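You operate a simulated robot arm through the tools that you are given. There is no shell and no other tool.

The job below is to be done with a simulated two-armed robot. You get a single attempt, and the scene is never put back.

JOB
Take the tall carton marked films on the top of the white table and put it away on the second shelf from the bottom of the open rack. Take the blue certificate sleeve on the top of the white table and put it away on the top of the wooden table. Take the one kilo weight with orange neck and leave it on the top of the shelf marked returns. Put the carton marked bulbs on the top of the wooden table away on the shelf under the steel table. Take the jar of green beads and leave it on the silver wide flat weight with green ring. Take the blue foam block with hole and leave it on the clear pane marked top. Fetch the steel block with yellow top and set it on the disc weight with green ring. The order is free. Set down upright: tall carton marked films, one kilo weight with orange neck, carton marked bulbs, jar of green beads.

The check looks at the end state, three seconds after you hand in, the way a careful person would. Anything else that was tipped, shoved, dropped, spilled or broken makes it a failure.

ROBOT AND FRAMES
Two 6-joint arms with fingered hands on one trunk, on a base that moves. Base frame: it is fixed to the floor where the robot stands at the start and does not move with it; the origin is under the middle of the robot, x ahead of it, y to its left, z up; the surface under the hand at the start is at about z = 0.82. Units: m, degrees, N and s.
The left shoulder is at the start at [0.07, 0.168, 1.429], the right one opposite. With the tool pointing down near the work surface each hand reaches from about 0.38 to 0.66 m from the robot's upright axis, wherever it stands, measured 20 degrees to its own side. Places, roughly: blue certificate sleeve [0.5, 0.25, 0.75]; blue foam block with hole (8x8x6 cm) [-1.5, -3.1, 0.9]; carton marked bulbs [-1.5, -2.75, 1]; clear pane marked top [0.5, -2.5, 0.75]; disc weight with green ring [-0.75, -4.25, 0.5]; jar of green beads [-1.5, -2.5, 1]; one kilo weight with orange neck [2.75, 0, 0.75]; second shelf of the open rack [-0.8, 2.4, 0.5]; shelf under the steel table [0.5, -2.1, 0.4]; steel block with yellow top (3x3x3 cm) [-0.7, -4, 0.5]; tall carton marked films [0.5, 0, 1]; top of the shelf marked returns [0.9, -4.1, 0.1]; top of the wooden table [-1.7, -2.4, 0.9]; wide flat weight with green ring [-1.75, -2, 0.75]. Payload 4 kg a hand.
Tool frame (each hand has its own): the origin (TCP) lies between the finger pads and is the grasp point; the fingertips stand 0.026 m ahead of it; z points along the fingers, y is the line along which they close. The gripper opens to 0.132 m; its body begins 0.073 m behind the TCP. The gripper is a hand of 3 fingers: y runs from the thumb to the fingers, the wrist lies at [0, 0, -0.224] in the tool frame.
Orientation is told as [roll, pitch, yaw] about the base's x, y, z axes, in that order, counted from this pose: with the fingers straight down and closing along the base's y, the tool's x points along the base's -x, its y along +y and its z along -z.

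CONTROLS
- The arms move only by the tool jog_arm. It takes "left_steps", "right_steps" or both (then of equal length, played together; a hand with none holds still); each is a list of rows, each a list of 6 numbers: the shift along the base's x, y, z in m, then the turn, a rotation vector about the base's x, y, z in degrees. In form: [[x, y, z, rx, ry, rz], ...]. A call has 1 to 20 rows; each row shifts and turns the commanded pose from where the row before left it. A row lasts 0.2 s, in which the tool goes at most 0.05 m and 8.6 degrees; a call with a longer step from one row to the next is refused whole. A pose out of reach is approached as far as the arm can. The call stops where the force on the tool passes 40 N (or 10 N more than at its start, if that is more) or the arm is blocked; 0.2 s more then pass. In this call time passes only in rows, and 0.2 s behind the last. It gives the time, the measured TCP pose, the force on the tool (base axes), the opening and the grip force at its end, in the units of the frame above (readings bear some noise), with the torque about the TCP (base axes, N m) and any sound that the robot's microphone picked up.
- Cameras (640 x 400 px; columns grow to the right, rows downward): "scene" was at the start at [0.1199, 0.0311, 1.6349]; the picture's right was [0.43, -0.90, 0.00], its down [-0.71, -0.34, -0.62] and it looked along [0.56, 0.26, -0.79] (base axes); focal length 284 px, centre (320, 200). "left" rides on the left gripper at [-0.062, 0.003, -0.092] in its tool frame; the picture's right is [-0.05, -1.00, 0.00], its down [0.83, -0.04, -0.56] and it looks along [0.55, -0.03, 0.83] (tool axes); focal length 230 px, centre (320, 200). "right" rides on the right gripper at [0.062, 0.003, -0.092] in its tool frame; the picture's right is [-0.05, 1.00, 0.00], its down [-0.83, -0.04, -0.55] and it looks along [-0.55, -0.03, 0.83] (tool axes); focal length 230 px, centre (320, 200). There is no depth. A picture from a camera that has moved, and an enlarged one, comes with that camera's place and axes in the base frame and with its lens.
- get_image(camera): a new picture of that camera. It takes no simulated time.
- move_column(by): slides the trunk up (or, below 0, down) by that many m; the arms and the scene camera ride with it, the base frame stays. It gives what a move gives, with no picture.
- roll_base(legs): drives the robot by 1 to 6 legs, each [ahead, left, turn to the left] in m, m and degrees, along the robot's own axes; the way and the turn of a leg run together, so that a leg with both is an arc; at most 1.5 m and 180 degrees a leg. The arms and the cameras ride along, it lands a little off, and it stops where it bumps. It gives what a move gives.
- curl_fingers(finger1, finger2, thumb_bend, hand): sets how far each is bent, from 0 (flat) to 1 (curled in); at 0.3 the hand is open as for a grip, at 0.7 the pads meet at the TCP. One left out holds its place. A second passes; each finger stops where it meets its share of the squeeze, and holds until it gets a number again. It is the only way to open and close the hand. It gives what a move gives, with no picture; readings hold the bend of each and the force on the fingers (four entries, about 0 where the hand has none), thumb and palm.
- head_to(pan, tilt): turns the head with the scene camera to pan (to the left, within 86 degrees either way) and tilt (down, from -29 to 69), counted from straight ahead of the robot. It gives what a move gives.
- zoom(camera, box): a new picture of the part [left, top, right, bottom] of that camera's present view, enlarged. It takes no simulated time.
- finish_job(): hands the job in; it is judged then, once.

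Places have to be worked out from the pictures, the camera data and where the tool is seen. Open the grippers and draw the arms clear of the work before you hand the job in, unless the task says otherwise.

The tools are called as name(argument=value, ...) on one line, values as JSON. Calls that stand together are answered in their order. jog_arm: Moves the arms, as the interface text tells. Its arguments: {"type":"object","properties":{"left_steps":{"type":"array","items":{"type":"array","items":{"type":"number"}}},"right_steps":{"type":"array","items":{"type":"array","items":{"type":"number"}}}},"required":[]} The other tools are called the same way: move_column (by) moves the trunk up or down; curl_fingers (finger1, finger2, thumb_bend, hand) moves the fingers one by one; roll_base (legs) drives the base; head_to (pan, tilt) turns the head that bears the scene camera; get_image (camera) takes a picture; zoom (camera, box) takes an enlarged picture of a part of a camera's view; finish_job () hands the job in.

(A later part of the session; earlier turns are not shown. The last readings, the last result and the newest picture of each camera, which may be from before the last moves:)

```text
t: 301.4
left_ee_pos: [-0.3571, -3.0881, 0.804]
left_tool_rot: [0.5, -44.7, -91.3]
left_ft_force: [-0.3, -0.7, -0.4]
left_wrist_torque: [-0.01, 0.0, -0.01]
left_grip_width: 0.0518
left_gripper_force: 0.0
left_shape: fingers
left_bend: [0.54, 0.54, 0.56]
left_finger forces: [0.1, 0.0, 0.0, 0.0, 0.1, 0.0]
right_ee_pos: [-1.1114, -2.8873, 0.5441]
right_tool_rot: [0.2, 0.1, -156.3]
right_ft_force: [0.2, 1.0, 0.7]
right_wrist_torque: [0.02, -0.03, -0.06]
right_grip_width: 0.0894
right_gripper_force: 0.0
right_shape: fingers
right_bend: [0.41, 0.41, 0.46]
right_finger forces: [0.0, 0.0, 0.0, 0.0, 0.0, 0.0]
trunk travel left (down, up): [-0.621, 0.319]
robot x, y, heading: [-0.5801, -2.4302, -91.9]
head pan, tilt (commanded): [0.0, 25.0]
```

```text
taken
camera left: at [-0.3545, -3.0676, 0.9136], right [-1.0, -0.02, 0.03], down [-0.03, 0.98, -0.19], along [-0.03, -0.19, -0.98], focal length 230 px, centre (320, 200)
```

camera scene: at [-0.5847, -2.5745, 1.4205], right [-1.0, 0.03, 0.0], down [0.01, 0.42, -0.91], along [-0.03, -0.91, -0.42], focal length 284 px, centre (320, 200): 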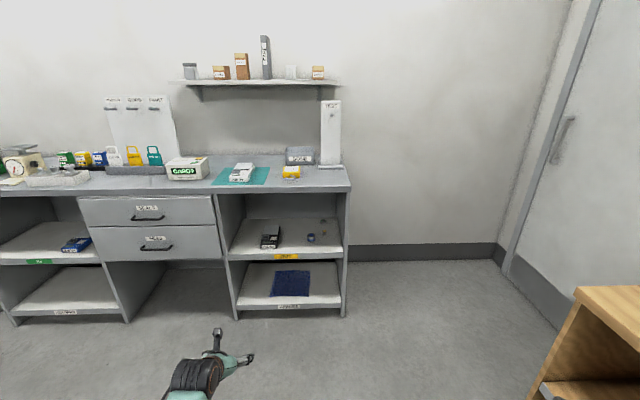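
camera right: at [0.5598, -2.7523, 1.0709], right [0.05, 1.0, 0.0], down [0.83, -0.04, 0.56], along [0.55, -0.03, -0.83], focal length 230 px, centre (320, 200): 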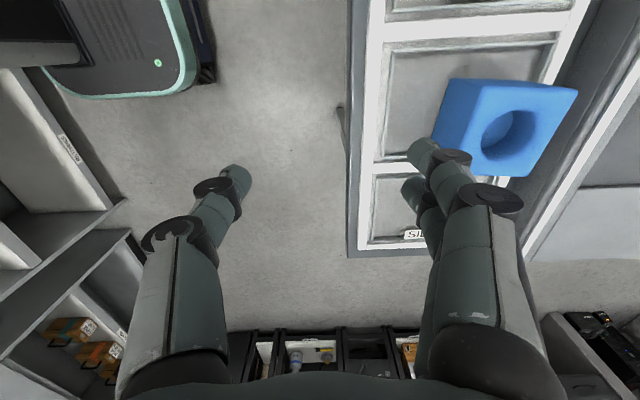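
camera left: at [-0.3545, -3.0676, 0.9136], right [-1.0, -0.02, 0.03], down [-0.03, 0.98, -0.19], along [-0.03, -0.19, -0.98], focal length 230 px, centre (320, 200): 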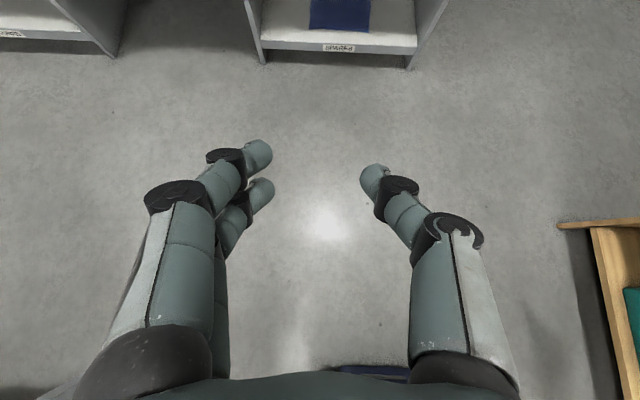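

The pose is feasible and the jaw is 5.2 cm wide. I straighten the heading, drive toward the bench and shift right to line up with the block, stopping short of the bench.

roll_base(legs=[[0.6, 0, 1.9], [0, -0.32, 0]])

move_column(by=-0.235)

get_image(camera="left")

get_image(camera="scene")

```text
t: 306.5
left_ee_pos: [-0.6521, -3.6789, 0.8043]
left_tool_rot: [0.4, -44.7, -88.7]
left_ft_force: [-1.1, 0.4, -0.4]
left_wrist_torque: [0.0, 0.0, 0.03]
left_grip_width: 0.0518
left_gripper_force: 0.1
left_shape: fingers
left_bend: [0.54, 0.54, 0.56]
left_finger forces: [0.1, 0.0, 0.0, 0.1, 0.0, 0.0]
right_ee_pos: [-1.4149, -3.5099, 0.5436]
right_tool_rot: [0.3, 0.0, -153.7]
right_ft_force: [0.7, 0.6, -0.7]
right_wrist_torque: [0.0, -0.02, -0.01]
right_grip_width: 0.0895
right_gripper_force: 0.0
right_shape: fingers
right_bend: [0.41, 0.41, 0.46]
right_finger forces: [0.0, 0.1, 0.0, 0.0, 0.1, 0.0]
trunk travel left (down, up): [-0.621, 0.319]
robot x, y, heading: [-0.9022, -3.0323, -89.3]
head pan, tilt (commanded): [0.0, 25.0]
```

```text
t: 309.0
left_ee_pos: [-0.6509, -3.6785, 0.5683]
left_tool_rot: [0.4, -44.9, -88.7]
left_ft_force: [-0.1, 0.8, -0.3]
left_wrist_torque: [0.0, 0.01, -0.01]
left_grip_width: 0.0516
left_gripper_force: 0.0
left_shape: fingers
left_bend: [0.54, 0.54, 0.56]
left_finger forces: [0.0, 0.0, 0.1, 0.0, 0.0, 0.0]
right_ee_pos: [-1.4141, -3.5098, 0.3089]
right_tool_rot: [0.3, 0.1, -153.7]
right_ft_force: [-0.1, -0.3, -0.5]
right_wrist_torque: [0.01, 0.04, -0.01]
right_grip_width: 0.0893
right_gripper_force: 0.2
right_shape: fingers
right_bend: [0.41, 0.41, 0.46]
right_finger forces: [0.1, 0.0, 0.0, 0.0, 0.0, 0.1]
trunk travel left (down, up): [-0.386, 0.554]
robot x, y, heading: [-0.902, -3.035, -89.6]
head pan, tilt (commanded): [0.0, 25.0]
```

```text
taken
camera left: at [-0.6488, -3.6566, 0.6788], right [-1.0, -0.06, 0.03], down [-0.07, 0.98, -0.19], along [-0.02, -0.19, -0.98], focal length 230 px, centre (320, 200)
```

left: 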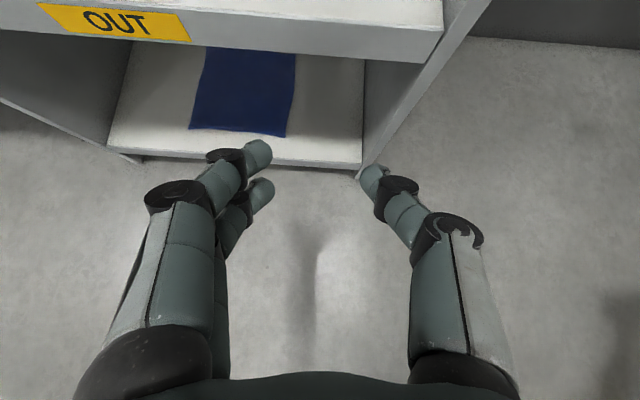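

```text
taken
camera scene: at [-0.9005, -3.1739, 1.1857], right [-1.0, -0.01, 0.0], down [0.0, 0.42, -0.91], along [0.01, -0.91, -0.42], focal length 284 px, centre (320, 200)
```

scene: 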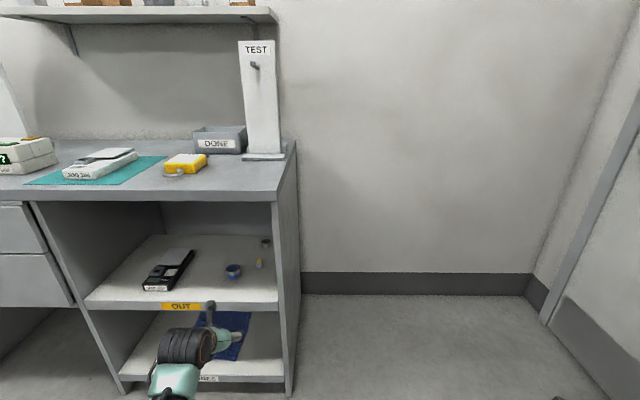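

zoom(camera="scene", box=[200, 225, 300, 285])

zoom(camera="scene", box=[60, 180, 320, 400])

```text
6.40 times, centred on (250, 255) of scene
camera zoom: at [-0.9005, -3.1739, 1.1857], right [-1.0, -0.01, 0.0], down [0.0, 0.42, -0.91], along [0.01, -0.91, -0.42], focal length 1815 px, centre (768, -152)
```

zoom: 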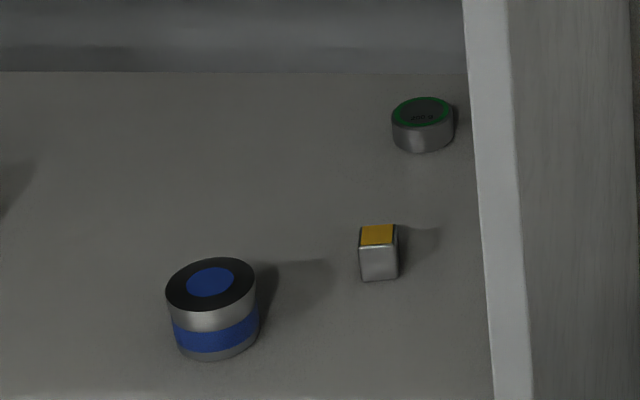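

```text
1.82 times, centred on (190, 290) of scene
camera zoom: at [-0.9005, -3.1739, 1.1857], right [-1.0, -0.01, 0.0], down [0.0, 0.42, -0.91], along [0.01, -0.91, -0.42], focal length 516 px, centre (556, 36)
```

zoom: 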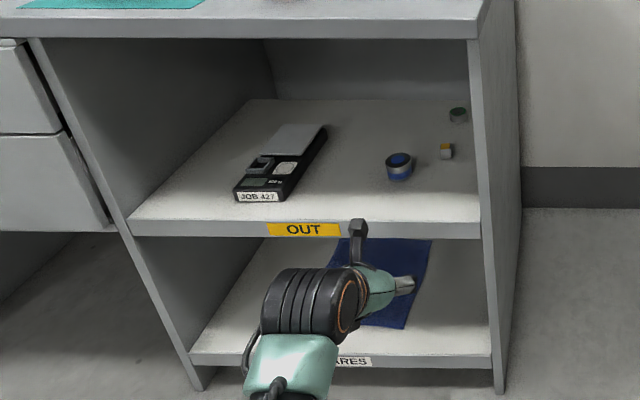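

Block ≈(-0.668,-4.036), disc ≈(-0.671,-4.174), and the blue-band weight's right edge is ~5 cm left of the block. I'll enter above the small parts (TCP z≈0.605), then lower onto the block.

move_column(by=0.037)

roll_base(legs=[[0.22, -0.01, 0]])

get_image(camera="left")

get_image(camera="scene")

```text
t: 309.8
left_ee_pos: [-0.6503, -3.6765, 0.6056]
left_tool_rot: [0.4, -44.8, -88.7]
left_ft_force: [0.3, -0.7, -0.5]
left_wrist_torque: [-0.02, 0.02, 0.0]
left_grip_width: 0.0515
left_gripper_force: 0.0
left_shape: fingers
left_bend: [0.54, 0.54, 0.56]
left_finger forces: [0.1, 0.0, 0.0, 0.1, 0.1, 0.1]
right_ee_pos: [-1.4131, -3.5102, 0.3455]
right_tool_rot: [0.3, 0.1, -153.7]
right_ft_force: [-1.0, -0.1, 0.4]
right_wrist_torque: [0.02, 0.0, -0.03]
right_grip_width: 0.0892
right_gripper_force: 0.1
right_shape: fingers
right_bend: [0.41, 0.41, 0.46]
right_finger forces: [0.1, 0.0, 0.0, 0.0, 0.1, 0.0]
trunk travel left (down, up): [-0.423, 0.517]
robot x, y, heading: [-0.9036, -3.0338, -89.3]
head pan, tilt (commanded): [0.0, 25.0]
```

```text
t: 311.5
left_ee_pos: [-0.6596, -3.9008, 0.6051]
left_tool_rot: [0.5, -44.7, -88.8]
left_ft_force: [0.6, 0.6, -0.2]
left_wrist_torque: [-0.04, -0.02, 0.01]
left_grip_width: 0.0516
left_gripper_force: 0.0
left_shape: fingers
left_bend: [0.54, 0.54, 0.56]
left_finger forces: [0.1, 0.0, 0.0, 0.0, 0.0, 0.0]
right_ee_pos: [-1.4232, -3.7309, 0.3448]
right_tool_rot: [0.2, 0.0, -153.8]
right_ft_force: [-0.3, -0.6, 0.1]
right_wrist_torque: [0.02, -0.03, 0.02]
right_grip_width: 0.0893
right_gripper_force: 0.0
right_shape: fingers
right_bend: [0.41, 0.41, 0.46]
right_finger forces: [0.1, 0.0, 0.0, 0.0, 0.1, 0.0]
trunk travel left (down, up): [-0.423, 0.517]
robot x, y, heading: [-0.9125, -3.2494, -89.5]
head pan, tilt (commanded): [0.0, 25.0]
```

```text
taken
camera left: at [-0.6583, -3.8795, 0.7151], right [-1.0, -0.06, 0.03], down [-0.07, 0.98, -0.19], along [-0.02, -0.19, -0.98], focal length 230 px, centre (320, 200)
```

left: 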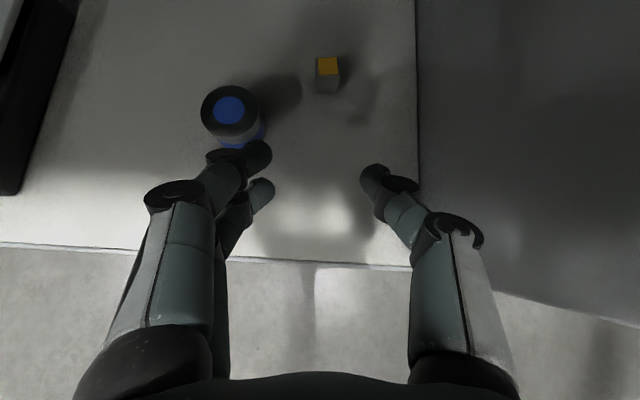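

```text
taken
camera scene: at [-0.9088, -3.3966, 1.2225], right [-1.0, -0.01, 0.0], down [0.0, 0.42, -0.91], along [0.01, -0.91, -0.42], focal length 284 px, centre (320, 200)
```

scene: 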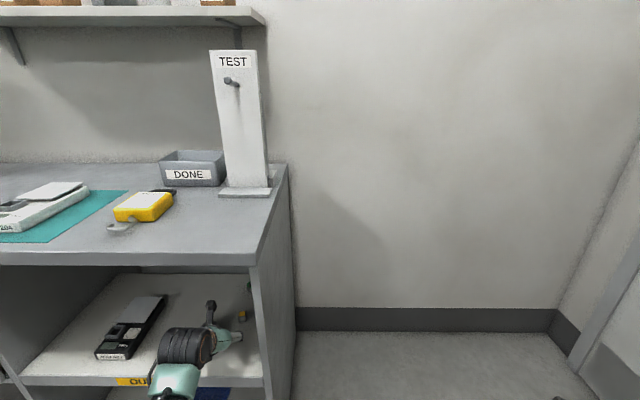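

The wrist camera puts the block at (-0.661,-4.039), 2.4 cm wide — the TCP x is already aligned. For a better fingertip grip on so small a part I steepen the hand to pitch −30° and pre-close further.

jog_arm(left_steps=[[0, 0.023, -0.002, 7.5, 0, 0], [0, 0.023, -0.002, 7.5, 0, 0]])

curl_fingers(hand="left", finger1=0.59, finger2=0.59, thumb_bend=0.6)

get_image(camera="left")

```text
t: 312.1
left_ee_pos: [-0.6603, -3.8544, 0.5994]
left_tool_rot: [0.6, -29.7, -89.1]
left_ft_force: [0.6, 0.6, 0.4]
left_wrist_torque: [0.05, 0.0, 0.03]
left_grip_width: 0.0518
left_gripper_force: 0.1
left_shape: fingers
left_bend: [0.54, 0.54, 0.56]
left_finger forces: [0.1, 0.0, 0.0, 0.0, 0.0, 0.0]
right_ee_pos: [-1.4229, -3.7308, 0.3468]
right_tool_rot: [0.2, 0.0, -153.9]
right_ft_force: [-0.9, -0.4, -0.3]
right_wrist_torque: [-0.01, 0.01, 0.03]
right_grip_width: 0.0894
right_gripper_force: 0.0
right_shape: fingers
right_bend: [0.41, 0.41, 0.46]
right_finger forces: [0.0, 0.0, 0.0, 0.1, 0.1, 0.0]
trunk travel left (down, up): [-0.423, 0.517]
robot x, y, heading: [-0.9119, -3.2505, -89.6]
head pan, tilt (commanded): [0.0, 25.0]
```

```text
t: 313.1
left_ee_pos: [-0.6608, -3.8538, 0.6001]
left_tool_rot: [0.7, -29.8, -88.9]
left_ft_force: [-0.3, -0.1, 0.0]
left_wrist_torque: [-0.02, -0.02, -0.02]
left_grip_width: 0.0372
left_gripper_force: 0.0
left_shape: fingers
left_bend: [0.59, 0.59, 0.6]
left_finger forces: [0.1, 0.0, 0.0, 0.1, 0.0, 0.0]
right_ee_pos: [-1.4234, -3.7309, 0.3459]
right_tool_rot: [0.3, 0.2, -153.9]
right_ft_force: [-1.6, -0.6, -0.2]
right_wrist_torque: [-0.01, -0.02, -0.01]
right_grip_width: 0.0894
right_gripper_force: 0.2
right_shape: fingers
right_bend: [0.41, 0.41, 0.46]
right_finger forces: [0.1, 0.1, 0.1, 0.0, 0.0, 0.0]
trunk travel left (down, up): [-0.423, 0.517]
robot x, y, heading: [-0.9146, -3.2524, -89.8]
head pan, tilt (commanded): [0.0, 25.0]
```

```text
taken
camera left: at [-0.6586, -3.862, 0.7121], right [-1.0, -0.07, 0.01], down [-0.07, 1.0, 0.07], along [-0.02, 0.07, -1.0], focal length 230 px, centre (320, 200)
```

left: 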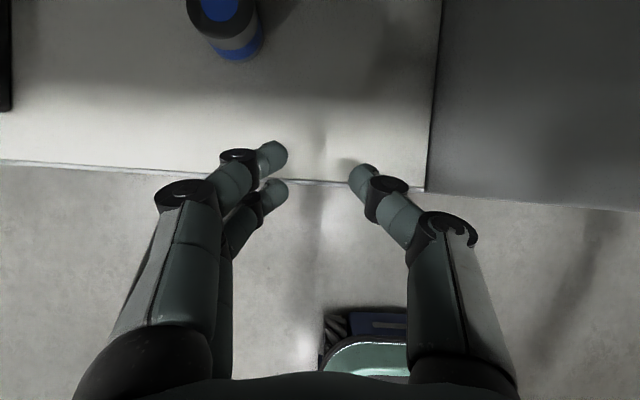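

roll_base(legs=[[0.17, 0, 0]])

get_image(camera="left")

zoom(camera="left", box=[220, 80, 420, 230])

```text
t: 314.5
left_ee_pos: [-0.6601, -4.0233, 0.5991]
left_tool_rot: [0.7, -29.6, -89.1]
left_ft_force: [-0.4, 0.8, 0.3]
left_wrist_torque: [-0.01, -0.02, 0.01]
left_grip_width: 0.0372
left_gripper_force: 0.0
left_shape: fingers
left_bend: [0.59, 0.59, 0.6]
left_finger forces: [0.0, 0.0, 0.0, 0.0, 0.0, 0.0]
right_ee_pos: [-1.4224, -3.8986, 0.3443]
right_tool_rot: [0.2, 0.1, -153.9]
right_ft_force: [-0.5, -0.6, 0.6]
right_wrist_torque: [-0.01, -0.02, 0.0]
right_grip_width: 0.0893
right_gripper_force: 0.0
right_shape: fingers
right_bend: [0.41, 0.41, 0.46]
right_finger forces: [0.0, 0.0, 0.1, 0.1, 0.1, 0.0]
trunk travel left (down, up): [-0.423, 0.517]
robot x, y, heading: [-0.9102, -3.4223, -89.4]
head pan, tilt (commanded): [0.0, 25.0]
```

```text
taken
camera left: at [-0.6578, -4.0305, 0.7115], right [-1.0, -0.07, 0.01], down [-0.07, 1.0, 0.07], along [-0.02, 0.07, -1.0], focal length 230 px, centre (320, 200)
```

left: 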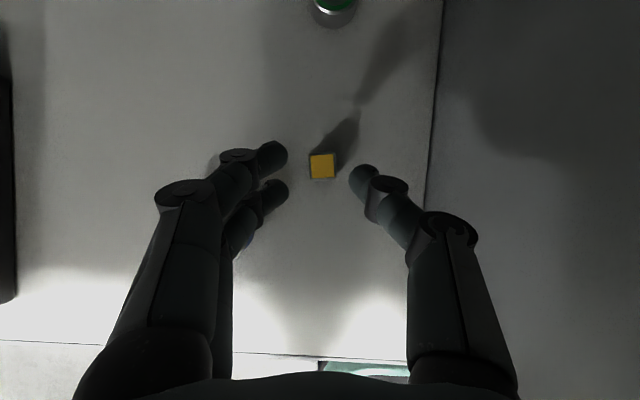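

```text
2.67 times, centred on (320, 155) of left
camera zoom: at [-0.6578, -4.0305, 0.7115], right [-1.0, -0.07, 0.01], down [-0.07, 1.0, 0.07], along [-0.02, 0.07, -1.0], focal length 614 px, centre (320, 320)
```

zoom: 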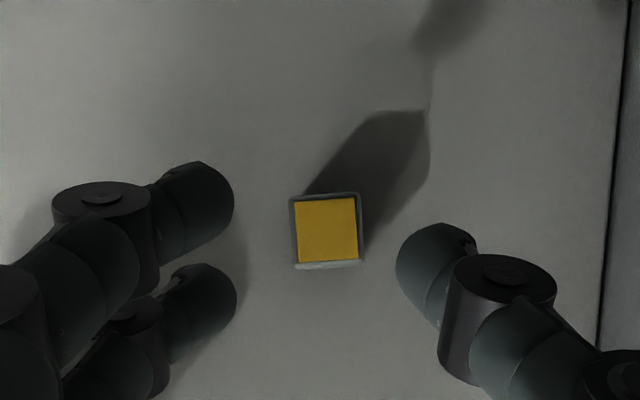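

The block shows clearly between the tips; it is ~1 cm further in and 2 mm right of the tip centre. I adjust and lower with the trunk.

jog_arm(left_steps=[[-0.002, -0.011, 0, 0, 0, 0]])

move_column(by=-0.04)

zoom(camera="left", box=[220, 80, 420, 230])

```text
t: 314.9
left_ee_pos: [-0.6623, -4.0327, 0.6001]
left_tool_rot: [0.6, -29.8, -89.1]
left_ft_force: [0.0, 0.0, -0.2]
left_wrist_torque: [0.01, 0.0, 0.05]
left_grip_width: 0.0373
left_gripper_force: 0.0
left_shape: fingers
left_bend: [0.59, 0.59, 0.6]
left_finger forces: [0.1, 0.1, 0.1, 0.1, 0.0, 0.0]
right_ee_pos: [-1.4223, -3.8978, 0.3457]
right_tool_rot: [0.4, 0.1, -153.9]
right_ft_force: [-0.4, -0.6, 0.1]
right_wrist_torque: [0.0, -0.04, 0.02]
right_grip_width: 0.0895
right_gripper_force: 0.0
right_shape: fingers
right_bend: [0.41, 0.41, 0.46]
right_finger forces: [0.1, 0.0, 0.0, 0.1, 0.0, 0.1]
trunk travel left (down, up): [-0.423, 0.517]
robot x, y, heading: [-0.9123, -3.4186, -89.5]
head pan, tilt (commanded): [0.0, 25.0]
```

```text
t: 315.8
left_ee_pos: [-0.6611, -4.0334, 0.5594]
left_tool_rot: [0.7, -29.7, -89.1]
left_ft_force: [-0.4, 0.2, -0.3]
left_wrist_torque: [-0.03, 0.01, 0.0]
left_grip_width: 0.0369
left_gripper_force: 0.1
left_shape: fingers
left_bend: [0.59, 0.59, 0.6]
left_finger forces: [0.0, 0.0, 0.0, 0.0, 0.0, 0.0]
right_ee_pos: [-1.4213, -3.8979, 0.3066]
right_tool_rot: [0.3, 0.1, -153.8]
right_ft_force: [-0.4, -0.1, 0.3]
right_wrist_torque: [0.0, 0.01, 0.03]
right_grip_width: 0.0895
right_gripper_force: 0.1
right_shape: fingers
right_bend: [0.41, 0.41, 0.46]
right_finger forces: [0.0, 0.1, 0.0, 0.0, 0.1, 0.0]
trunk travel left (down, up): [-0.383, 0.557]
robot x, y, heading: [-0.9108, -3.4198, -89.6]
head pan, tilt (commanded): [0.0, 25.0]
```

```text
2.67 times, centred on (320, 155) of left
camera zoom: at [-0.6598, -4.0404, 0.672], right [-1.0, -0.07, 0.01], down [-0.07, 1.0, 0.07], along [-0.02, 0.07, -1.0], focal length 614 px, centre (320, 320)
```

zoom: 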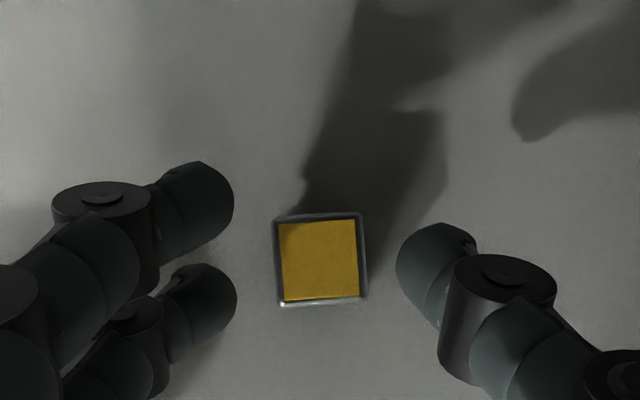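

Well centred. I lower the last ~12 mm in steps.

move_column(by=-0.008)

move_column(by=-0.004)

```text
t: 316.3
left_ee_pos: [-0.6628, -4.0324, 0.5519]
left_tool_rot: [0.7, -29.8, -89.1]
left_ft_force: [0.1, -0.9, 0.6]
left_wrist_torque: [0.02, 0.04, -0.04]
left_grip_width: 0.0371
left_gripper_force: 0.0
left_shape: fingers
left_bend: [0.59, 0.59, 0.6]
left_finger forces: [0.0, 0.0, 0.1, 0.1, 0.0, 0.0]
right_ee_pos: [-1.4222, -3.8971, 0.2989]
right_tool_rot: [0.3, 0.1, -153.8]
right_ft_force: [0.1, -0.3, -0.4]
right_wrist_torque: [-0.01, 0.02, -0.01]
right_grip_width: 0.0895
right_gripper_force: 0.0
right_shape: fingers
right_bend: [0.41, 0.41, 0.46]
right_finger forces: [0.0, 0.1, 0.0, 0.0, 0.1, 0.0]
trunk travel left (down, up): [-0.375, 0.565]
robot x, y, heading: [-0.9057, -3.419, -89.4]
head pan, tilt (commanded): [0.0, 25.0]
```

```text
t: 316.9
left_ee_pos: [-0.6624, -4.0328, 0.548]
left_tool_rot: [0.7, -29.8, -89.1]
left_ft_force: [0.3, -0.8, 0.4]
left_wrist_torque: [0.0, 0.02, 0.02]
left_grip_width: 0.037
left_gripper_force: 0.0
left_shape: fingers
left_bend: [0.59, 0.59, 0.6]
left_finger forces: [0.0, 0.1, 0.0, 0.0, 0.0, 0.1]
right_ee_pos: [-1.4221, -3.8982, 0.2944]
right_tool_rot: [0.3, 0.1, -153.9]
right_ft_force: [0.5, 0.7, 0.2]
right_wrist_torque: [-0.01, 0.03, 0.02]
right_grip_width: 0.0893
right_gripper_force: 0.1
right_shape: fingers
right_bend: [0.41, 0.41, 0.46]
right_finger forces: [0.0, 0.0, 0.0, 0.0, 0.0, 0.0]
trunk travel left (down, up): [-0.371, 0.569]
robot x, y, heading: [-0.9077, -3.4172, -89.6]
head pan, tilt (commanded): [0.0, 25.0]
```

move_column(by=-0.004)

move_column(by=-0.003)

zoom(camera="left", box=[220, 80, 420, 230])

```text
t: 317.4
left_ee_pos: [-0.6622, -4.0322, 0.5449]
left_tool_rot: [0.7, -29.8, -89.1]
left_ft_force: [-0.1, 0.0, 0.2]
left_wrist_torque: [0.0, 0.03, -0.01]
left_grip_width: 0.0369
left_gripper_force: 0.0
left_shape: fingers
left_bend: [0.59, 0.59, 0.6]
left_finger forces: [0.0, 0.0, 0.0, 0.1, 0.0, 0.0]
right_ee_pos: [-1.4209, -3.8973, 0.2897]
right_tool_rot: [0.3, 0.1, -153.9]
right_ft_force: [-0.2, 0.4, -0.7]
right_wrist_torque: [0.0, 0.0, -0.01]
right_grip_width: 0.0893
right_gripper_force: 0.1
right_shape: fingers
right_bend: [0.41, 0.41, 0.46]
right_finger forces: [0.0, 0.0, 0.1, 0.1, 0.0, 0.0]
trunk travel left (down, up): [-0.367, 0.573]
robot x, y, heading: [-0.9066, -3.4205, -89.6]
head pan, tilt (commanded): [0.0, 25.0]
```

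```text
t: 317.9
left_ee_pos: [-0.6626, -4.0333, 0.5413]
left_tool_rot: [0.8, -29.8, -89.0]
left_ft_force: [-1.1, 0.0, 0.4]
left_wrist_torque: [0.0, -0.01, 0.0]
left_grip_width: 0.0372
left_gripper_force: 0.0
left_shape: fingers
left_bend: [0.59, 0.59, 0.6]
left_finger forces: [0.1, 0.1, 0.1, 0.0, 0.0, 0.0]
right_ee_pos: [-1.421, -3.8979, 0.288]
right_tool_rot: [0.3, 0.1, -154.0]
right_ft_force: [0.5, 0.4, -0.6]
right_wrist_torque: [0.0, -0.02, 0.01]
right_grip_width: 0.0894
right_gripper_force: 0.0
right_shape: fingers
right_bend: [0.41, 0.41, 0.46]
right_finger forces: [0.0, 0.0, 0.0, 0.1, 0.0, 0.0]
trunk travel left (down, up): [-0.364, 0.576]
robot x, y, heading: [-0.9066, -3.4226, -89.4]
head pan, tilt (commanded): [0.0, 25.0]
```

```text
2.67 times, centred on (320, 155) of left
camera zoom: at [-0.6597, -4.0405, 0.6529], right [-1.0, -0.07, 0.01], down [-0.07, 1.0, 0.07], along [-0.02, 0.07, -1.0], focal length 614 px, centre (320, 320)
```

zoom: 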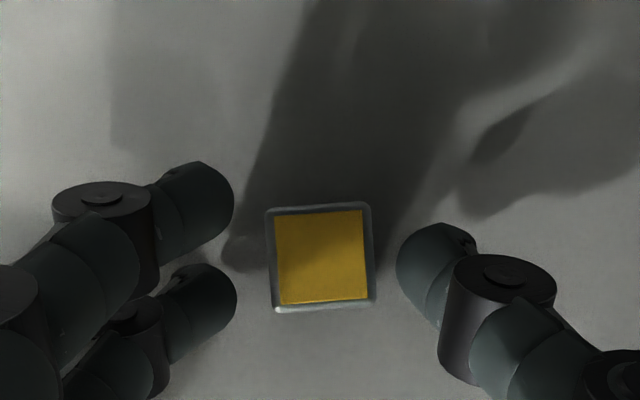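

The tips overlap the block by ~17 mm, with no shelf contact. I close gently.

curl_fingers(hand="left", finger1=0.72, finger2=0.72, thumb_bend=0.72)

zoom(camera="left", box=[220, 80, 420, 230])

```text
t: 318.9
left_ee_pos: [-0.6622, -4.0335, 0.5403]
left_tool_rot: [0.7, -29.8, -89.1]
left_ft_force: [0.1, 0.6, 0.2]
left_wrist_torque: [0.01, 0.04, -0.02]
left_grip_width: 0.021
left_gripper_force: 10.6
left_shape: fingers
left_bend: [0.67, 0.68, 0.67]
left_finger forces: [4.7, 5.5, 0.0, 0.0, 11.2, 0.0]
right_ee_pos: [-1.4229, -3.8975, 0.2864]
right_tool_rot: [0.2, 0.0, -153.8]
right_ft_force: [0.0, -0.4, -0.3]
right_wrist_torque: [-0.01, -0.01, -0.01]
right_grip_width: 0.0893
right_gripper_force: 0.0
right_shape: fingers
right_bend: [0.41, 0.41, 0.46]
right_finger forces: [0.0, 0.0, 0.0, 0.1, 0.0, 0.0]
trunk travel left (down, up): [-0.364, 0.576]
robot x, y, heading: [-0.9051, -3.4206, -89.6]
head pan, tilt (commanded): [0.0, 25.0]
```

```text
2.67 times, centred on (320, 155) of left
camera zoom: at [-0.6597, -4.0406, 0.6527], right [-1.0, -0.07, 0.01], down [-0.07, 1.0, 0.07], along [-0.02, 0.07, -1.0], focal length 614 px, centre (320, 320)
```

zoom: 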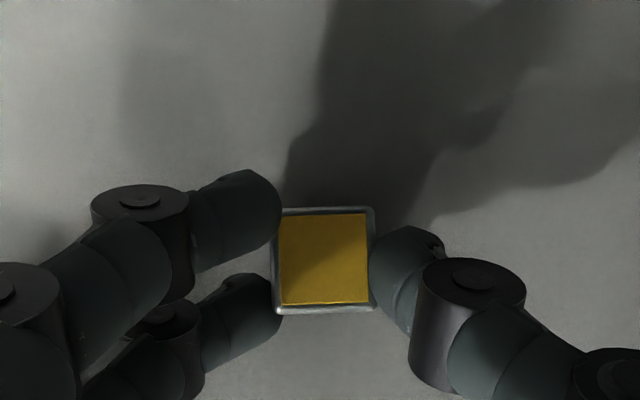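

Gripped symmetrically at 11 N. I tighten a bit, then lift with the trunk.

curl_fingers(hand="left", finger1=0.78, finger2=0.78, thumb_bend=0.78)

move_column(by=0.04)

get_image(camera="left")

```text
t: 319.9
left_ee_pos: [-0.6623, -4.0333, 0.5412]
left_tool_rot: [0.7, -29.9, -89.1]
left_ft_force: [1.5, -1.6, 4.3]
left_wrist_torque: [-0.11, -0.1, 0.02]
left_grip_width: 0.0172
left_gripper_force: 23.5
left_shape: fingers
left_bend: [0.72, 0.69, 0.68]
left_finger forces: [18.9, 10.0, 0.0, 0.0, 19.3, 0.0]
right_ee_pos: [-1.4207, -3.8975, 0.2873]
right_tool_rot: [0.3, 0.2, -154.0]
right_ft_force: [-0.7, -0.2, -0.6]
right_wrist_torque: [-0.03, -0.01, 0.02]
right_grip_width: 0.0895
right_gripper_force: 0.1
right_shape: fingers
right_bend: [0.41, 0.41, 0.46]
right_finger forces: [0.0, 0.0, 0.1, 0.1, 0.0, 0.0]
trunk travel left (down, up): [-0.364, 0.576]
robot x, y, heading: [-0.9101, -3.4243, -89.9]
head pan, tilt (commanded): [0.0, 25.0]
```

```text
t: 320.8
left_ee_pos: [-0.6616, -4.0343, 0.5809]
left_tool_rot: [0.6, -29.7, -89.1]
left_ft_force: [-0.5, -0.4, -1.2]
left_wrist_torque: [0.03, 0.02, 0.03]
left_grip_width: 0.0168
left_gripper_force: 20.4
left_shape: fingers
left_bend: [0.72, 0.69, 0.68]
left_finger forces: [11.6, 10.1, 0.0, 0.0, 19.1, 0.0]
right_ee_pos: [-1.421, -3.8976, 0.3263]
right_tool_rot: [0.3, 0.1, -153.9]
right_ft_force: [0.1, -0.2, -1.1]
right_wrist_torque: [-0.02, 0.01, -0.02]
right_grip_width: 0.0895
right_gripper_force: 0.0
right_shape: fingers
right_bend: [0.41, 0.41, 0.46]
right_finger forces: [0.0, 0.0, 0.0, 0.0, 0.0, 0.0]
trunk travel left (down, up): [-0.404, 0.536]
robot x, y, heading: [-0.9075, -3.4206, -89.4]
head pan, tilt (commanded): [0.0, 25.0]
```

```text
taken
camera left: at [-0.6598, -4.0407, 0.6924], right [-1.0, -0.07, 0.01], down [-0.07, 1.0, 0.07], along [-0.02, 0.07, -1.0], focal length 230 px, centre (320, 200)
```

left: 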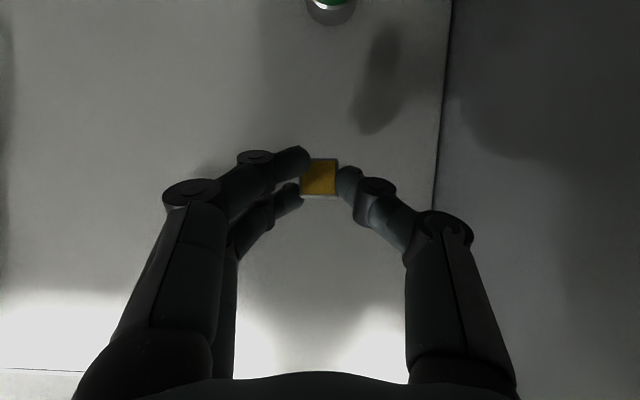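

zoom(camera="left", box=[240, 0, 420, 230])

```text
1.74 times, centred on (330, 115) of left
camera zoom: at [-0.6598, -4.0407, 0.6924], right [-1.0, -0.07, 0.01], down [-0.07, 1.0, 0.07], along [-0.02, 0.07, -1.0], focal length 400 px, centre (303, 348)
```

zoom: 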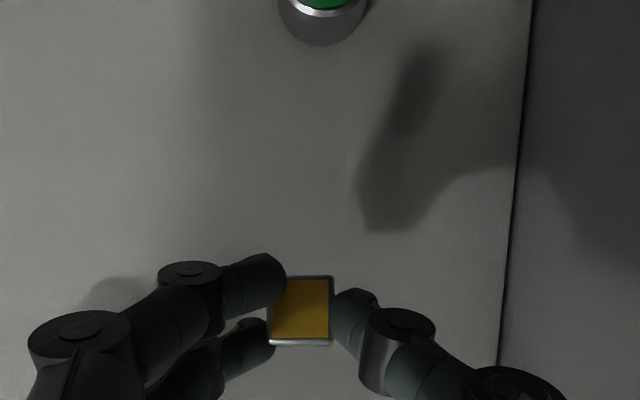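

The block is level and aligned in the fingers; its centre sits 9 mm beyond the TCP. The disc centre is about (-0.663,-4.18). I drive 0.08 m closer (keeping the base off the bench) and finish with the arm.

roll_base(legs=[[0.075, 0, 0]])

jog_arm(left_steps=[[0, -0.012, 0.001, 0, 0, 0], [0, -0.012, 0.001, 0, 0, 0]])

get_image(camera="left")

zoom(camera="left", box=[220, 60, 420, 230])

```text
t: 321.8
left_ee_pos: [-0.6619, -4.1084, 0.5806]
left_tool_rot: [0.8, -29.7, -89.1]
left_ft_force: [0.0, -0.9, -0.9]
left_wrist_torque: [0.03, 0.03, 0.0]
left_grip_width: 0.0169
left_gripper_force: 21.0
left_shape: fingers
left_bend: [0.72, 0.69, 0.68]
left_finger forces: [11.5, 10.2, 0.0, 0.0, 19.1, 0.1]
right_ee_pos: [-1.421, -3.9723, 0.3262]
right_tool_rot: [0.3, 0.1, -153.9]
right_ft_force: [-0.1, 0.1, -0.3]
right_wrist_torque: [-0.04, 0.0, -0.02]
right_grip_width: 0.0896
right_gripper_force: 0.1
right_shape: fingers
right_bend: [0.41, 0.41, 0.46]
right_finger forces: [0.0, 0.1, 0.1, 0.0, 0.0, 0.0]
trunk travel left (down, up): [-0.404, 0.536]
robot x, y, heading: [-0.9101, -3.4986, -89.5]
head pan, tilt (commanded): [0.0, 25.0]
```

```text
t: 322.4
left_ee_pos: [-0.6615, -4.1317, 0.583]
left_tool_rot: [0.8, -29.8, -89.2]
left_ft_force: [-0.1, 0.4, -0.2]
left_wrist_torque: [0.01, 0.02, 0.02]
left_grip_width: 0.0167
left_gripper_force: 20.8
left_shape: fingers
left_bend: [0.72, 0.69, 0.68]
left_finger forces: [11.4, 10.1, 0.1, 0.0, 19.1, 0.0]
right_ee_pos: [-1.4217, -3.9723, 0.3275]
right_tool_rot: [0.4, 0.1, -153.8]
right_ft_force: [0.0, 0.1, -0.4]
right_wrist_torque: [0.0, -0.03, 0.01]
right_grip_width: 0.0893
right_gripper_force: 0.1
right_shape: fingers
right_bend: [0.41, 0.41, 0.46]
right_finger forces: [0.0, 0.1, 0.1, 0.0, 0.0, 0.0]
trunk travel left (down, up): [-0.404, 0.536]
robot x, y, heading: [-0.9113, -3.4904, -89.6]
head pan, tilt (commanded): [0.0, 25.0]
```

```text
taken
camera left: at [-0.6594, -4.1392, 0.6948], right [-1.0, -0.07, 0.01], down [-0.07, 1.0, 0.07], along [-0.02, 0.07, -1.0], focal length 230 px, centre (320, 200)
```

left: 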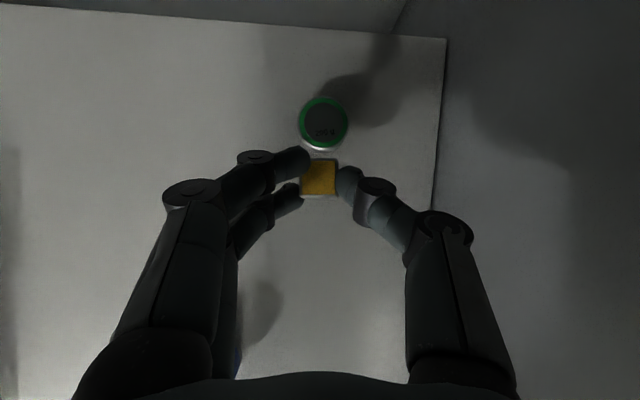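

```text
2.35 times, centred on (320, 145) of left
camera zoom: at [-0.6594, -4.1392, 0.6948], right [-1.0, -0.07, 0.01], down [-0.07, 1.0, 0.07], along [-0.02, 0.07, -1.0], focal length 541 px, centre (320, 329)
```

zoom: 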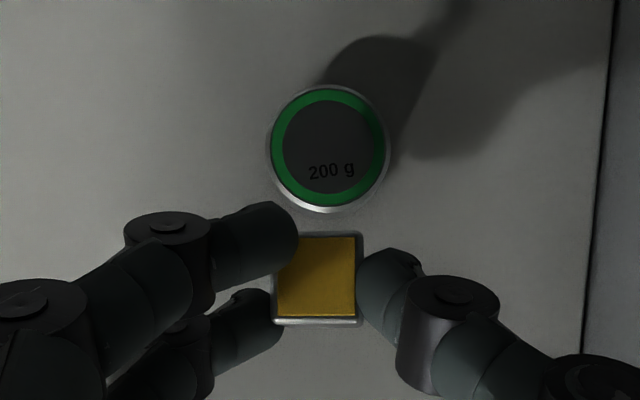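

The 200 g green-ring disc is right ahead: the block must move 4.0 cm further in. I jog the arm there and check.

jog_arm(left_steps=[[0, -0.0135, 0, 0, 0, 0], [0, -0.0135, 0, 0, 0, 0], [-0.0005, -0.013, 0, 0, 0, 0]])

zoom(camera="left", box=[220, 60, 420, 230])

get_image(camera="scene")

```text
t: 323.2
left_ee_pos: [-0.6618, -4.1704, 0.5827]
left_tool_rot: [0.7, -29.8, -89.1]
left_ft_force: [0.6, -0.2, -0.7]
left_wrist_torque: [0.0, -0.02, 0.01]
left_grip_width: 0.0166
left_gripper_force: 20.6
left_shape: fingers
left_bend: [0.72, 0.69, 0.68]
left_finger forces: [11.5, 10.3, 0.0, 0.0, 19.1, 0.0]
right_ee_pos: [-1.4201, -3.9714, 0.3265]
right_tool_rot: [0.3, 0.1, -153.9]
right_ft_force: [0.6, 0.0, 0.4]
right_wrist_torque: [-0.03, 0.02, 0.02]
right_grip_width: 0.0893
right_gripper_force: 0.1
right_shape: fingers
right_bend: [0.41, 0.41, 0.46]
right_finger forces: [0.0, 0.1, 0.0, 0.1, 0.1, 0.0]
trunk travel left (down, up): [-0.404, 0.536]
robot x, y, heading: [-0.9164, -3.4948, -89.7]
head pan, tilt (commanded): [0.0, 25.0]
```

```text
2.35 times, centred on (320, 145) of left
camera zoom: at [-0.6597, -4.1785, 0.6943], right [-1.0, -0.07, 0.01], down [-0.07, 1.0, 0.07], along [-0.02, 0.07, -1.0], focal length 541 px, centre (320, 329)
```

zoom: 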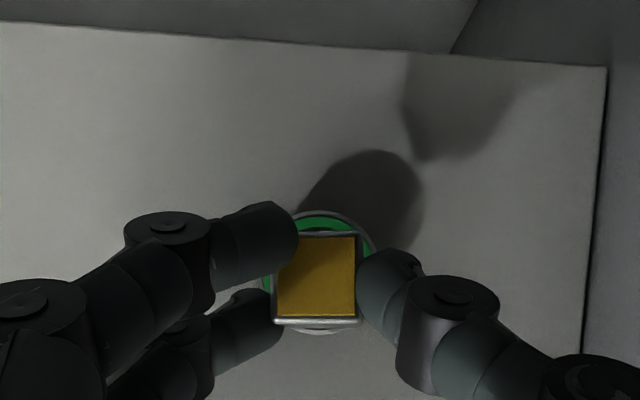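

```text
taken
camera scene: at [-0.907, -3.6379, 1.2035], right [-1.0, -0.01, 0.0], down [0.0, 0.42, -0.91], along [0.01, -0.91, -0.42], focal length 284 px, centre (320, 200)
```

scene: 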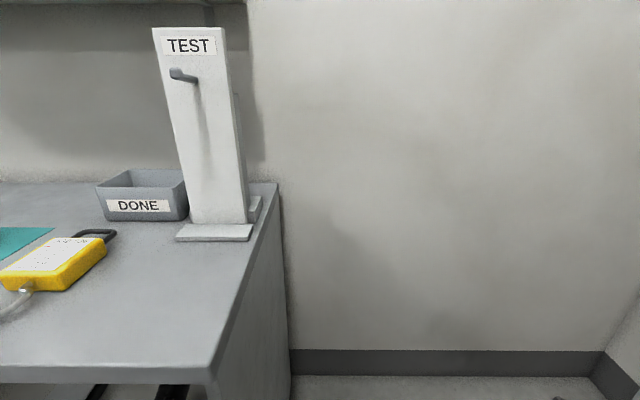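

The block is almost concentric; the disc centre is another 2–3 mm right/in. I correct and lower with the trunk.

jog_arm(left_steps=[[-0.0024, -0.003, 0, 0, 0, 0]])

move_column(by=-0.016)

zoom(camera="left", box=[220, 60, 420, 230])

```text
t: 323.6
left_ee_pos: [-0.6636, -4.1732, 0.5824]
left_tool_rot: [0.7, -29.7, -89.0]
left_ft_force: [0.0, 1.0, -1.1]
left_wrist_torque: [0.0, -0.02, -0.02]
left_grip_width: 0.0165
left_gripper_force: 20.5
left_shape: fingers
left_bend: [0.72, 0.69, 0.68]
left_finger forces: [11.6, 10.2, 0.0, 0.1, 19.1, 0.0]
right_ee_pos: [-1.4203, -3.9724, 0.3264]
right_tool_rot: [0.3, 0.1, -153.8]
right_ft_force: [0.8, 0.9, 0.9]
right_wrist_torque: [-0.02, 0.0, 0.01]
right_grip_width: 0.089
right_gripper_force: 0.0
right_shape: fingers
right_bend: [0.41, 0.41, 0.46]
right_finger forces: [0.0, 0.0, 0.0, 0.0, 0.1, 0.0]
trunk travel left (down, up): [-0.404, 0.536]
robot x, y, heading: [-0.912, -3.4926, -89.6]
head pan, tilt (commanded): [0.0, 25.0]
```

```text
t: 324.2
left_ee_pos: [-0.6638, -4.1734, 0.5661]
left_tool_rot: [0.7, -30.0, -89.1]
left_ft_force: [-0.5, 0.4, -1.3]
left_wrist_torque: [0.03, 0.02, 0.01]
left_grip_width: 0.0169
left_gripper_force: 21.0
left_shape: fingers
left_bend: [0.72, 0.69, 0.68]
left_finger forces: [11.6, 10.2, 0.0, 0.1, 19.1, 0.0]
right_ee_pos: [-1.4206, -3.9713, 0.3115]
right_tool_rot: [0.3, 0.1, -153.9]
right_ft_force: [-0.2, 0.0, -0.3]
right_wrist_torque: [-0.01, -0.02, 0.0]
right_grip_width: 0.0893
right_gripper_force: 0.1
right_shape: fingers
right_bend: [0.41, 0.41, 0.46]
right_finger forces: [0.0, 0.0, 0.1, 0.1, 0.1, 0.1]
trunk travel left (down, up): [-0.388, 0.552]
robot x, y, heading: [-0.9087, -3.495, -89.6]
head pan, tilt (commanded): [0.0, 25.0]
```

```text
2.35 times, centred on (320, 145) of left
camera zoom: at [-0.6625, -4.1812, 0.6784], right [-1.0, -0.07, 0.02], down [-0.07, 1.0, 0.07], along [-0.02, 0.07, -1.0], focal length 541 px, centre (320, 329)
```

zoom: 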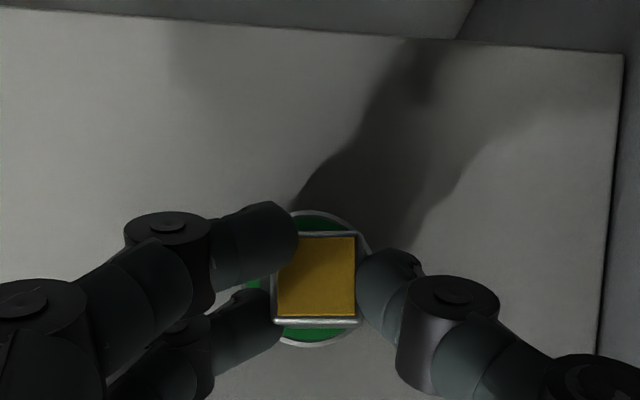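

Concentric within ~2 mm. I lower the last millimetres.

move_column(by=-0.003)

move_column(by=-0.002)

```text
t: 324.7
left_ee_pos: [-0.6646, -4.1739, 0.563]
left_tool_rot: [0.7, -29.8, -89.1]
left_ft_force: [-0.3, -0.5, -1.3]
left_wrist_torque: [-0.02, 0.0, -0.01]
left_grip_width: 0.0163
left_gripper_force: 19.8
left_shape: fingers
left_bend: [0.72, 0.69, 0.68]
left_finger forces: [11.7, 10.3, 0.1, 0.0, 19.1, 0.0]
right_ee_pos: [-1.4212, -3.9728, 0.3073]
right_tool_rot: [0.2, 0.0, -153.9]
right_ft_force: [-0.6, 0.4, -0.8]
right_wrist_torque: [0.01, -0.04, -0.03]
right_grip_width: 0.0895
right_gripper_force: 0.0
right_shape: fingers
right_bend: [0.41, 0.41, 0.46]
right_finger forces: [0.0, 0.1, 0.1, 0.0, 0.1, 0.1]
trunk travel left (down, up): [-0.385, 0.555]
robot x, y, heading: [-0.9122, -3.4948, -89.6]
head pan, tilt (commanded): [0.0, 25.0]
```

```text
t: 325.2
left_ee_pos: [-0.6644, -4.1731, 0.5622]
left_tool_rot: [0.7, -29.8, -89.1]
left_ft_force: [0.2, 0.3, 1.9]
left_wrist_torque: [-0.08, -0.04, 0.03]
left_grip_width: 0.0167
left_gripper_force: 20.8
left_shape: fingers
left_bend: [0.72, 0.69, 0.68]
left_finger forces: [12.4, 10.2, 0.0, 0.0, 19.4, 0.1]
right_ee_pos: [-1.4218, -3.9721, 0.305]
right_tool_rot: [0.3, 0.1, -153.8]
right_ft_force: [-0.4, 0.8, -0.5]
right_wrist_torque: [0.01, -0.01, 0.01]
right_grip_width: 0.0893
right_gripper_force: 0.1
right_shape: fingers
right_bend: [0.41, 0.41, 0.46]
right_finger forces: [0.0, 0.0, 0.0, 0.0, 0.0, 0.1]
trunk travel left (down, up): [-0.383, 0.557]
robot x, y, heading: [-0.9089, -3.494, -89.4]
head pan, tilt (commanded): [0.0, 25.0]
```

Contact felt (+3 N). I press 1 mm more and release softly.

move_column(by=-0.001)

curl_fingers(hand="left", finger1=0.6, finger2=0.6, thumb_bend=0.6)

zoom(camera="left", box=[220, 60, 420, 230])

```text
t: 325.8
left_ee_pos: [-0.6641, -4.1736, 0.5628]
left_tool_rot: [0.7, -29.8, -89.0]
left_ft_force: [0.1, 0.4, 4.8]
left_wrist_torque: [-0.08, -0.08, 0.04]
left_grip_width: 0.0167
left_gripper_force: 21.9
left_shape: fingers
left_bend: [0.72, 0.69, 0.68]
left_finger forces: [14.0, 10.1, 0.2, 0.1, 19.7, 0.0]
right_ee_pos: [-1.4216, -3.9719, 0.3061]
right_tool_rot: [0.3, 0.1, -153.9]
right_ft_force: [-0.2, -0.1, -0.6]
right_wrist_torque: [-0.01, 0.02, 0.0]
right_grip_width: 0.0895
right_gripper_force: 0.0
right_shape: fingers
right_bend: [0.41, 0.41, 0.46]
right_finger forces: [0.0, 0.0, 0.0, 0.0, 0.0, 0.0]
trunk travel left (down, up): [-0.382, 0.558]
robot x, y, heading: [-0.9102, -3.4936, -89.9]
head pan, tilt (commanded): [0.0, 25.0]
```

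```text
t: 326.8
left_ee_pos: [-0.6639, -4.1735, 0.5596]
left_tool_rot: [0.7, -29.8, -89.2]
left_ft_force: [-0.2, -0.3, -0.3]
left_wrist_torque: [-0.02, -0.03, -0.02]
left_grip_width: 0.0356
left_gripper_force: 0.2
left_shape: fingers
left_bend: [0.6, 0.6, 0.6]
left_finger forces: [0.1, 0.0, 0.0, 0.0, 0.2, 0.1]
right_ee_pos: [-1.4221, -3.9712, 0.3057]
right_tool_rot: [0.3, 0.1, -153.9]
right_ft_force: [0.0, -0.4, -0.4]
right_wrist_torque: [0.02, 0.01, -0.01]
right_grip_width: 0.0894
right_gripper_force: 0.1
right_shape: fingers
right_bend: [0.41, 0.41, 0.46]
right_finger forces: [0.0, 0.0, 0.1, 0.1, 0.0, 0.1]
trunk travel left (down, up): [-0.382, 0.558]
robot x, y, heading: [-0.9114, -3.4946, -89.5]
head pan, tilt (commanded): [0.0, 25.0]
```

```text
2.35 times, centred on (320, 145) of left
camera zoom: at [-0.6627, -4.1813, 0.6722], right [-1.0, -0.07, 0.01], down [-0.07, 1.0, 0.07], along [-0.02, 0.07, -1.0], focal length 541 px, centre (320, 329)
```

zoom: 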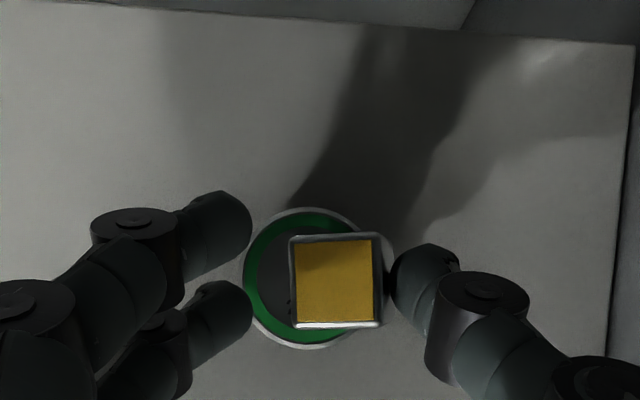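

Released; the block stands on the disc, about 5 mm toward the thumb side, well supported. I open the thumb a little more and raise straight up.

curl_fingers(hand="left", finger1=0.58, finger2=0.58, thumb_bend=0.54)

move_column(by=0.04)

zoom(camera="left", box=[220, 60, 420, 230])

```text
t: 327.8
left_ee_pos: [-0.665, -4.172, 0.5597]
left_tool_rot: [0.7, -29.8, -89.1]
left_ft_force: [-0.7, 0.1, 0.2]
left_wrist_torque: [0.02, 0.02, 0.01]
left_grip_width: 0.049
left_gripper_force: 0.0
left_shape: fingers
left_bend: [0.57, 0.57, 0.54]
left_finger forces: [0.0, 0.1, 0.1, 0.1, 0.0, 0.0]
right_ee_pos: [-1.4215, -3.971, 0.3048]
right_tool_rot: [0.3, 0.0, -153.8]
right_ft_force: [-0.6, 0.3, 0.4]
right_wrist_torque: [-0.02, 0.0, -0.01]
right_grip_width: 0.0894
right_gripper_force: 0.0
right_shape: fingers
right_bend: [0.41, 0.41, 0.46]
right_finger forces: [0.1, 0.1, 0.0, 0.1, 0.1, 0.1]
trunk travel left (down, up): [-0.382, 0.558]
robot x, y, heading: [-0.9087, -3.4943, -89.5]
head pan, tilt (commanded): [0.0, 25.0]
```

```text
t: 328.6
left_ee_pos: [-0.664, -4.1747, 0.5993]
left_tool_rot: [0.6, -29.8, -89.2]
left_ft_force: [-0.1, 0.6, -0.4]
left_wrist_torque: [0.01, -0.03, 0.0]
left_grip_width: 0.0489
left_gripper_force: 0.1
left_shape: fingers
left_bend: [0.57, 0.57, 0.54]
left_finger forces: [0.0, 0.0, 0.0, 0.0, 0.0, 0.0]
right_ee_pos: [-1.4216, -3.9723, 0.3449]
right_tool_rot: [0.3, 0.1, -153.9]
right_ft_force: [0.1, -0.2, -0.8]
right_wrist_torque: [0.0, -0.01, -0.01]
right_grip_width: 0.0896
right_gripper_force: 0.1
right_shape: fingers
right_bend: [0.41, 0.41, 0.46]
right_finger forces: [0.0, 0.0, 0.0, 0.0, 0.0, 0.0]
trunk travel left (down, up): [-0.422, 0.518]
robot x, y, heading: [-0.9112, -3.4914, -89.8]
head pan, tilt (commanded): [0.0, 25.0]
```

```text
2.35 times, centred on (320, 145) of left
camera zoom: at [-0.6625, -4.1815, 0.7121], right [-1.0, -0.07, 0.01], down [-0.07, 1.0, 0.07], along [-0.02, 0.07, -1.0], focal length 541 px, centre (320, 329)
```

zoom: 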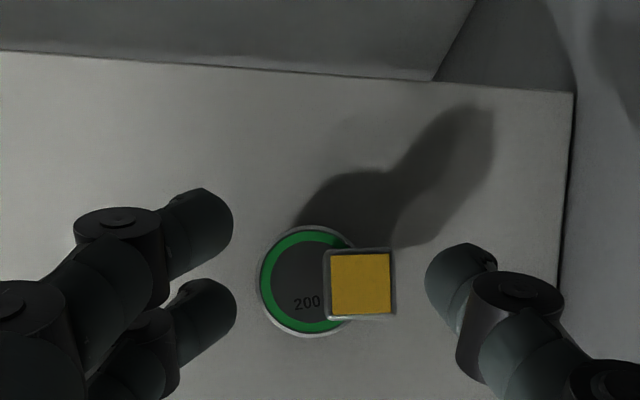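

The block was dragged toward the thumb and now sits ~15 mm off the disc centre — precarious. I'll push it back with the thumb: first shift the hand 8 mm right at this height, so the thumb comes down beside the block.

jog_arm(left_steps=[[-0.009, 0.001, 0, 0, 0, 0]])

zoom(camera="left", box=[220, 60, 420, 230])

```text
t: 329.0
left_ee_pos: [-0.6741, -4.1733, 0.6005]
left_tool_rot: [0.6, -29.8, -89.1]
left_ft_force: [0.1, -0.6, -0.2]
left_wrist_torque: [0.03, 0.0, 0.04]
left_grip_width: 0.0487
left_gripper_force: 0.0
left_shape: fingers
left_bend: [0.57, 0.57, 0.54]
left_finger forces: [0.1, 0.0, 0.0, 0.0, 0.0, 0.0]
right_ee_pos: [-1.4216, -3.972, 0.3451]
right_tool_rot: [0.2, 0.1, -153.9]
right_ft_force: [0.2, -0.8, -0.7]
right_wrist_torque: [-0.01, 0.03, 0.0]
right_grip_width: 0.0895
right_gripper_force: 0.0
right_shape: fingers
right_bend: [0.41, 0.41, 0.46]
right_finger forces: [0.0, 0.0, 0.0, 0.0, 0.0, 0.0]
trunk travel left (down, up): [-0.422, 0.518]
robot x, y, heading: [-0.909, -3.4941, -89.5]
head pan, tilt (commanded): [0.0, 25.0]
```

```text
2.35 times, centred on (320, 145) of left
camera zoom: at [-0.6713, -4.1805, 0.7124], right [-1.0, -0.07, 0.01], down [-0.07, 1.0, 0.07], along [-0.02, 0.07, -1.0], focal length 541 px, centre (320, 329)
```

zoom: 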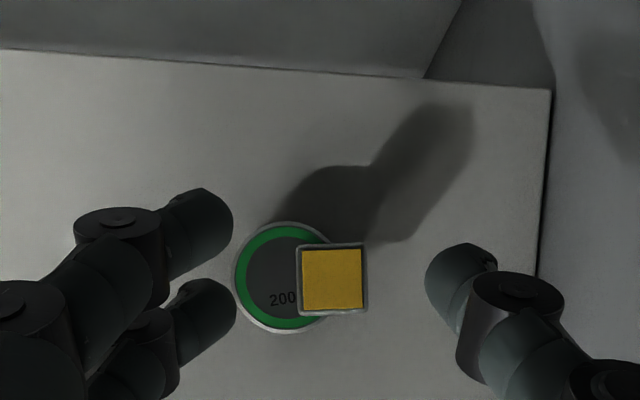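

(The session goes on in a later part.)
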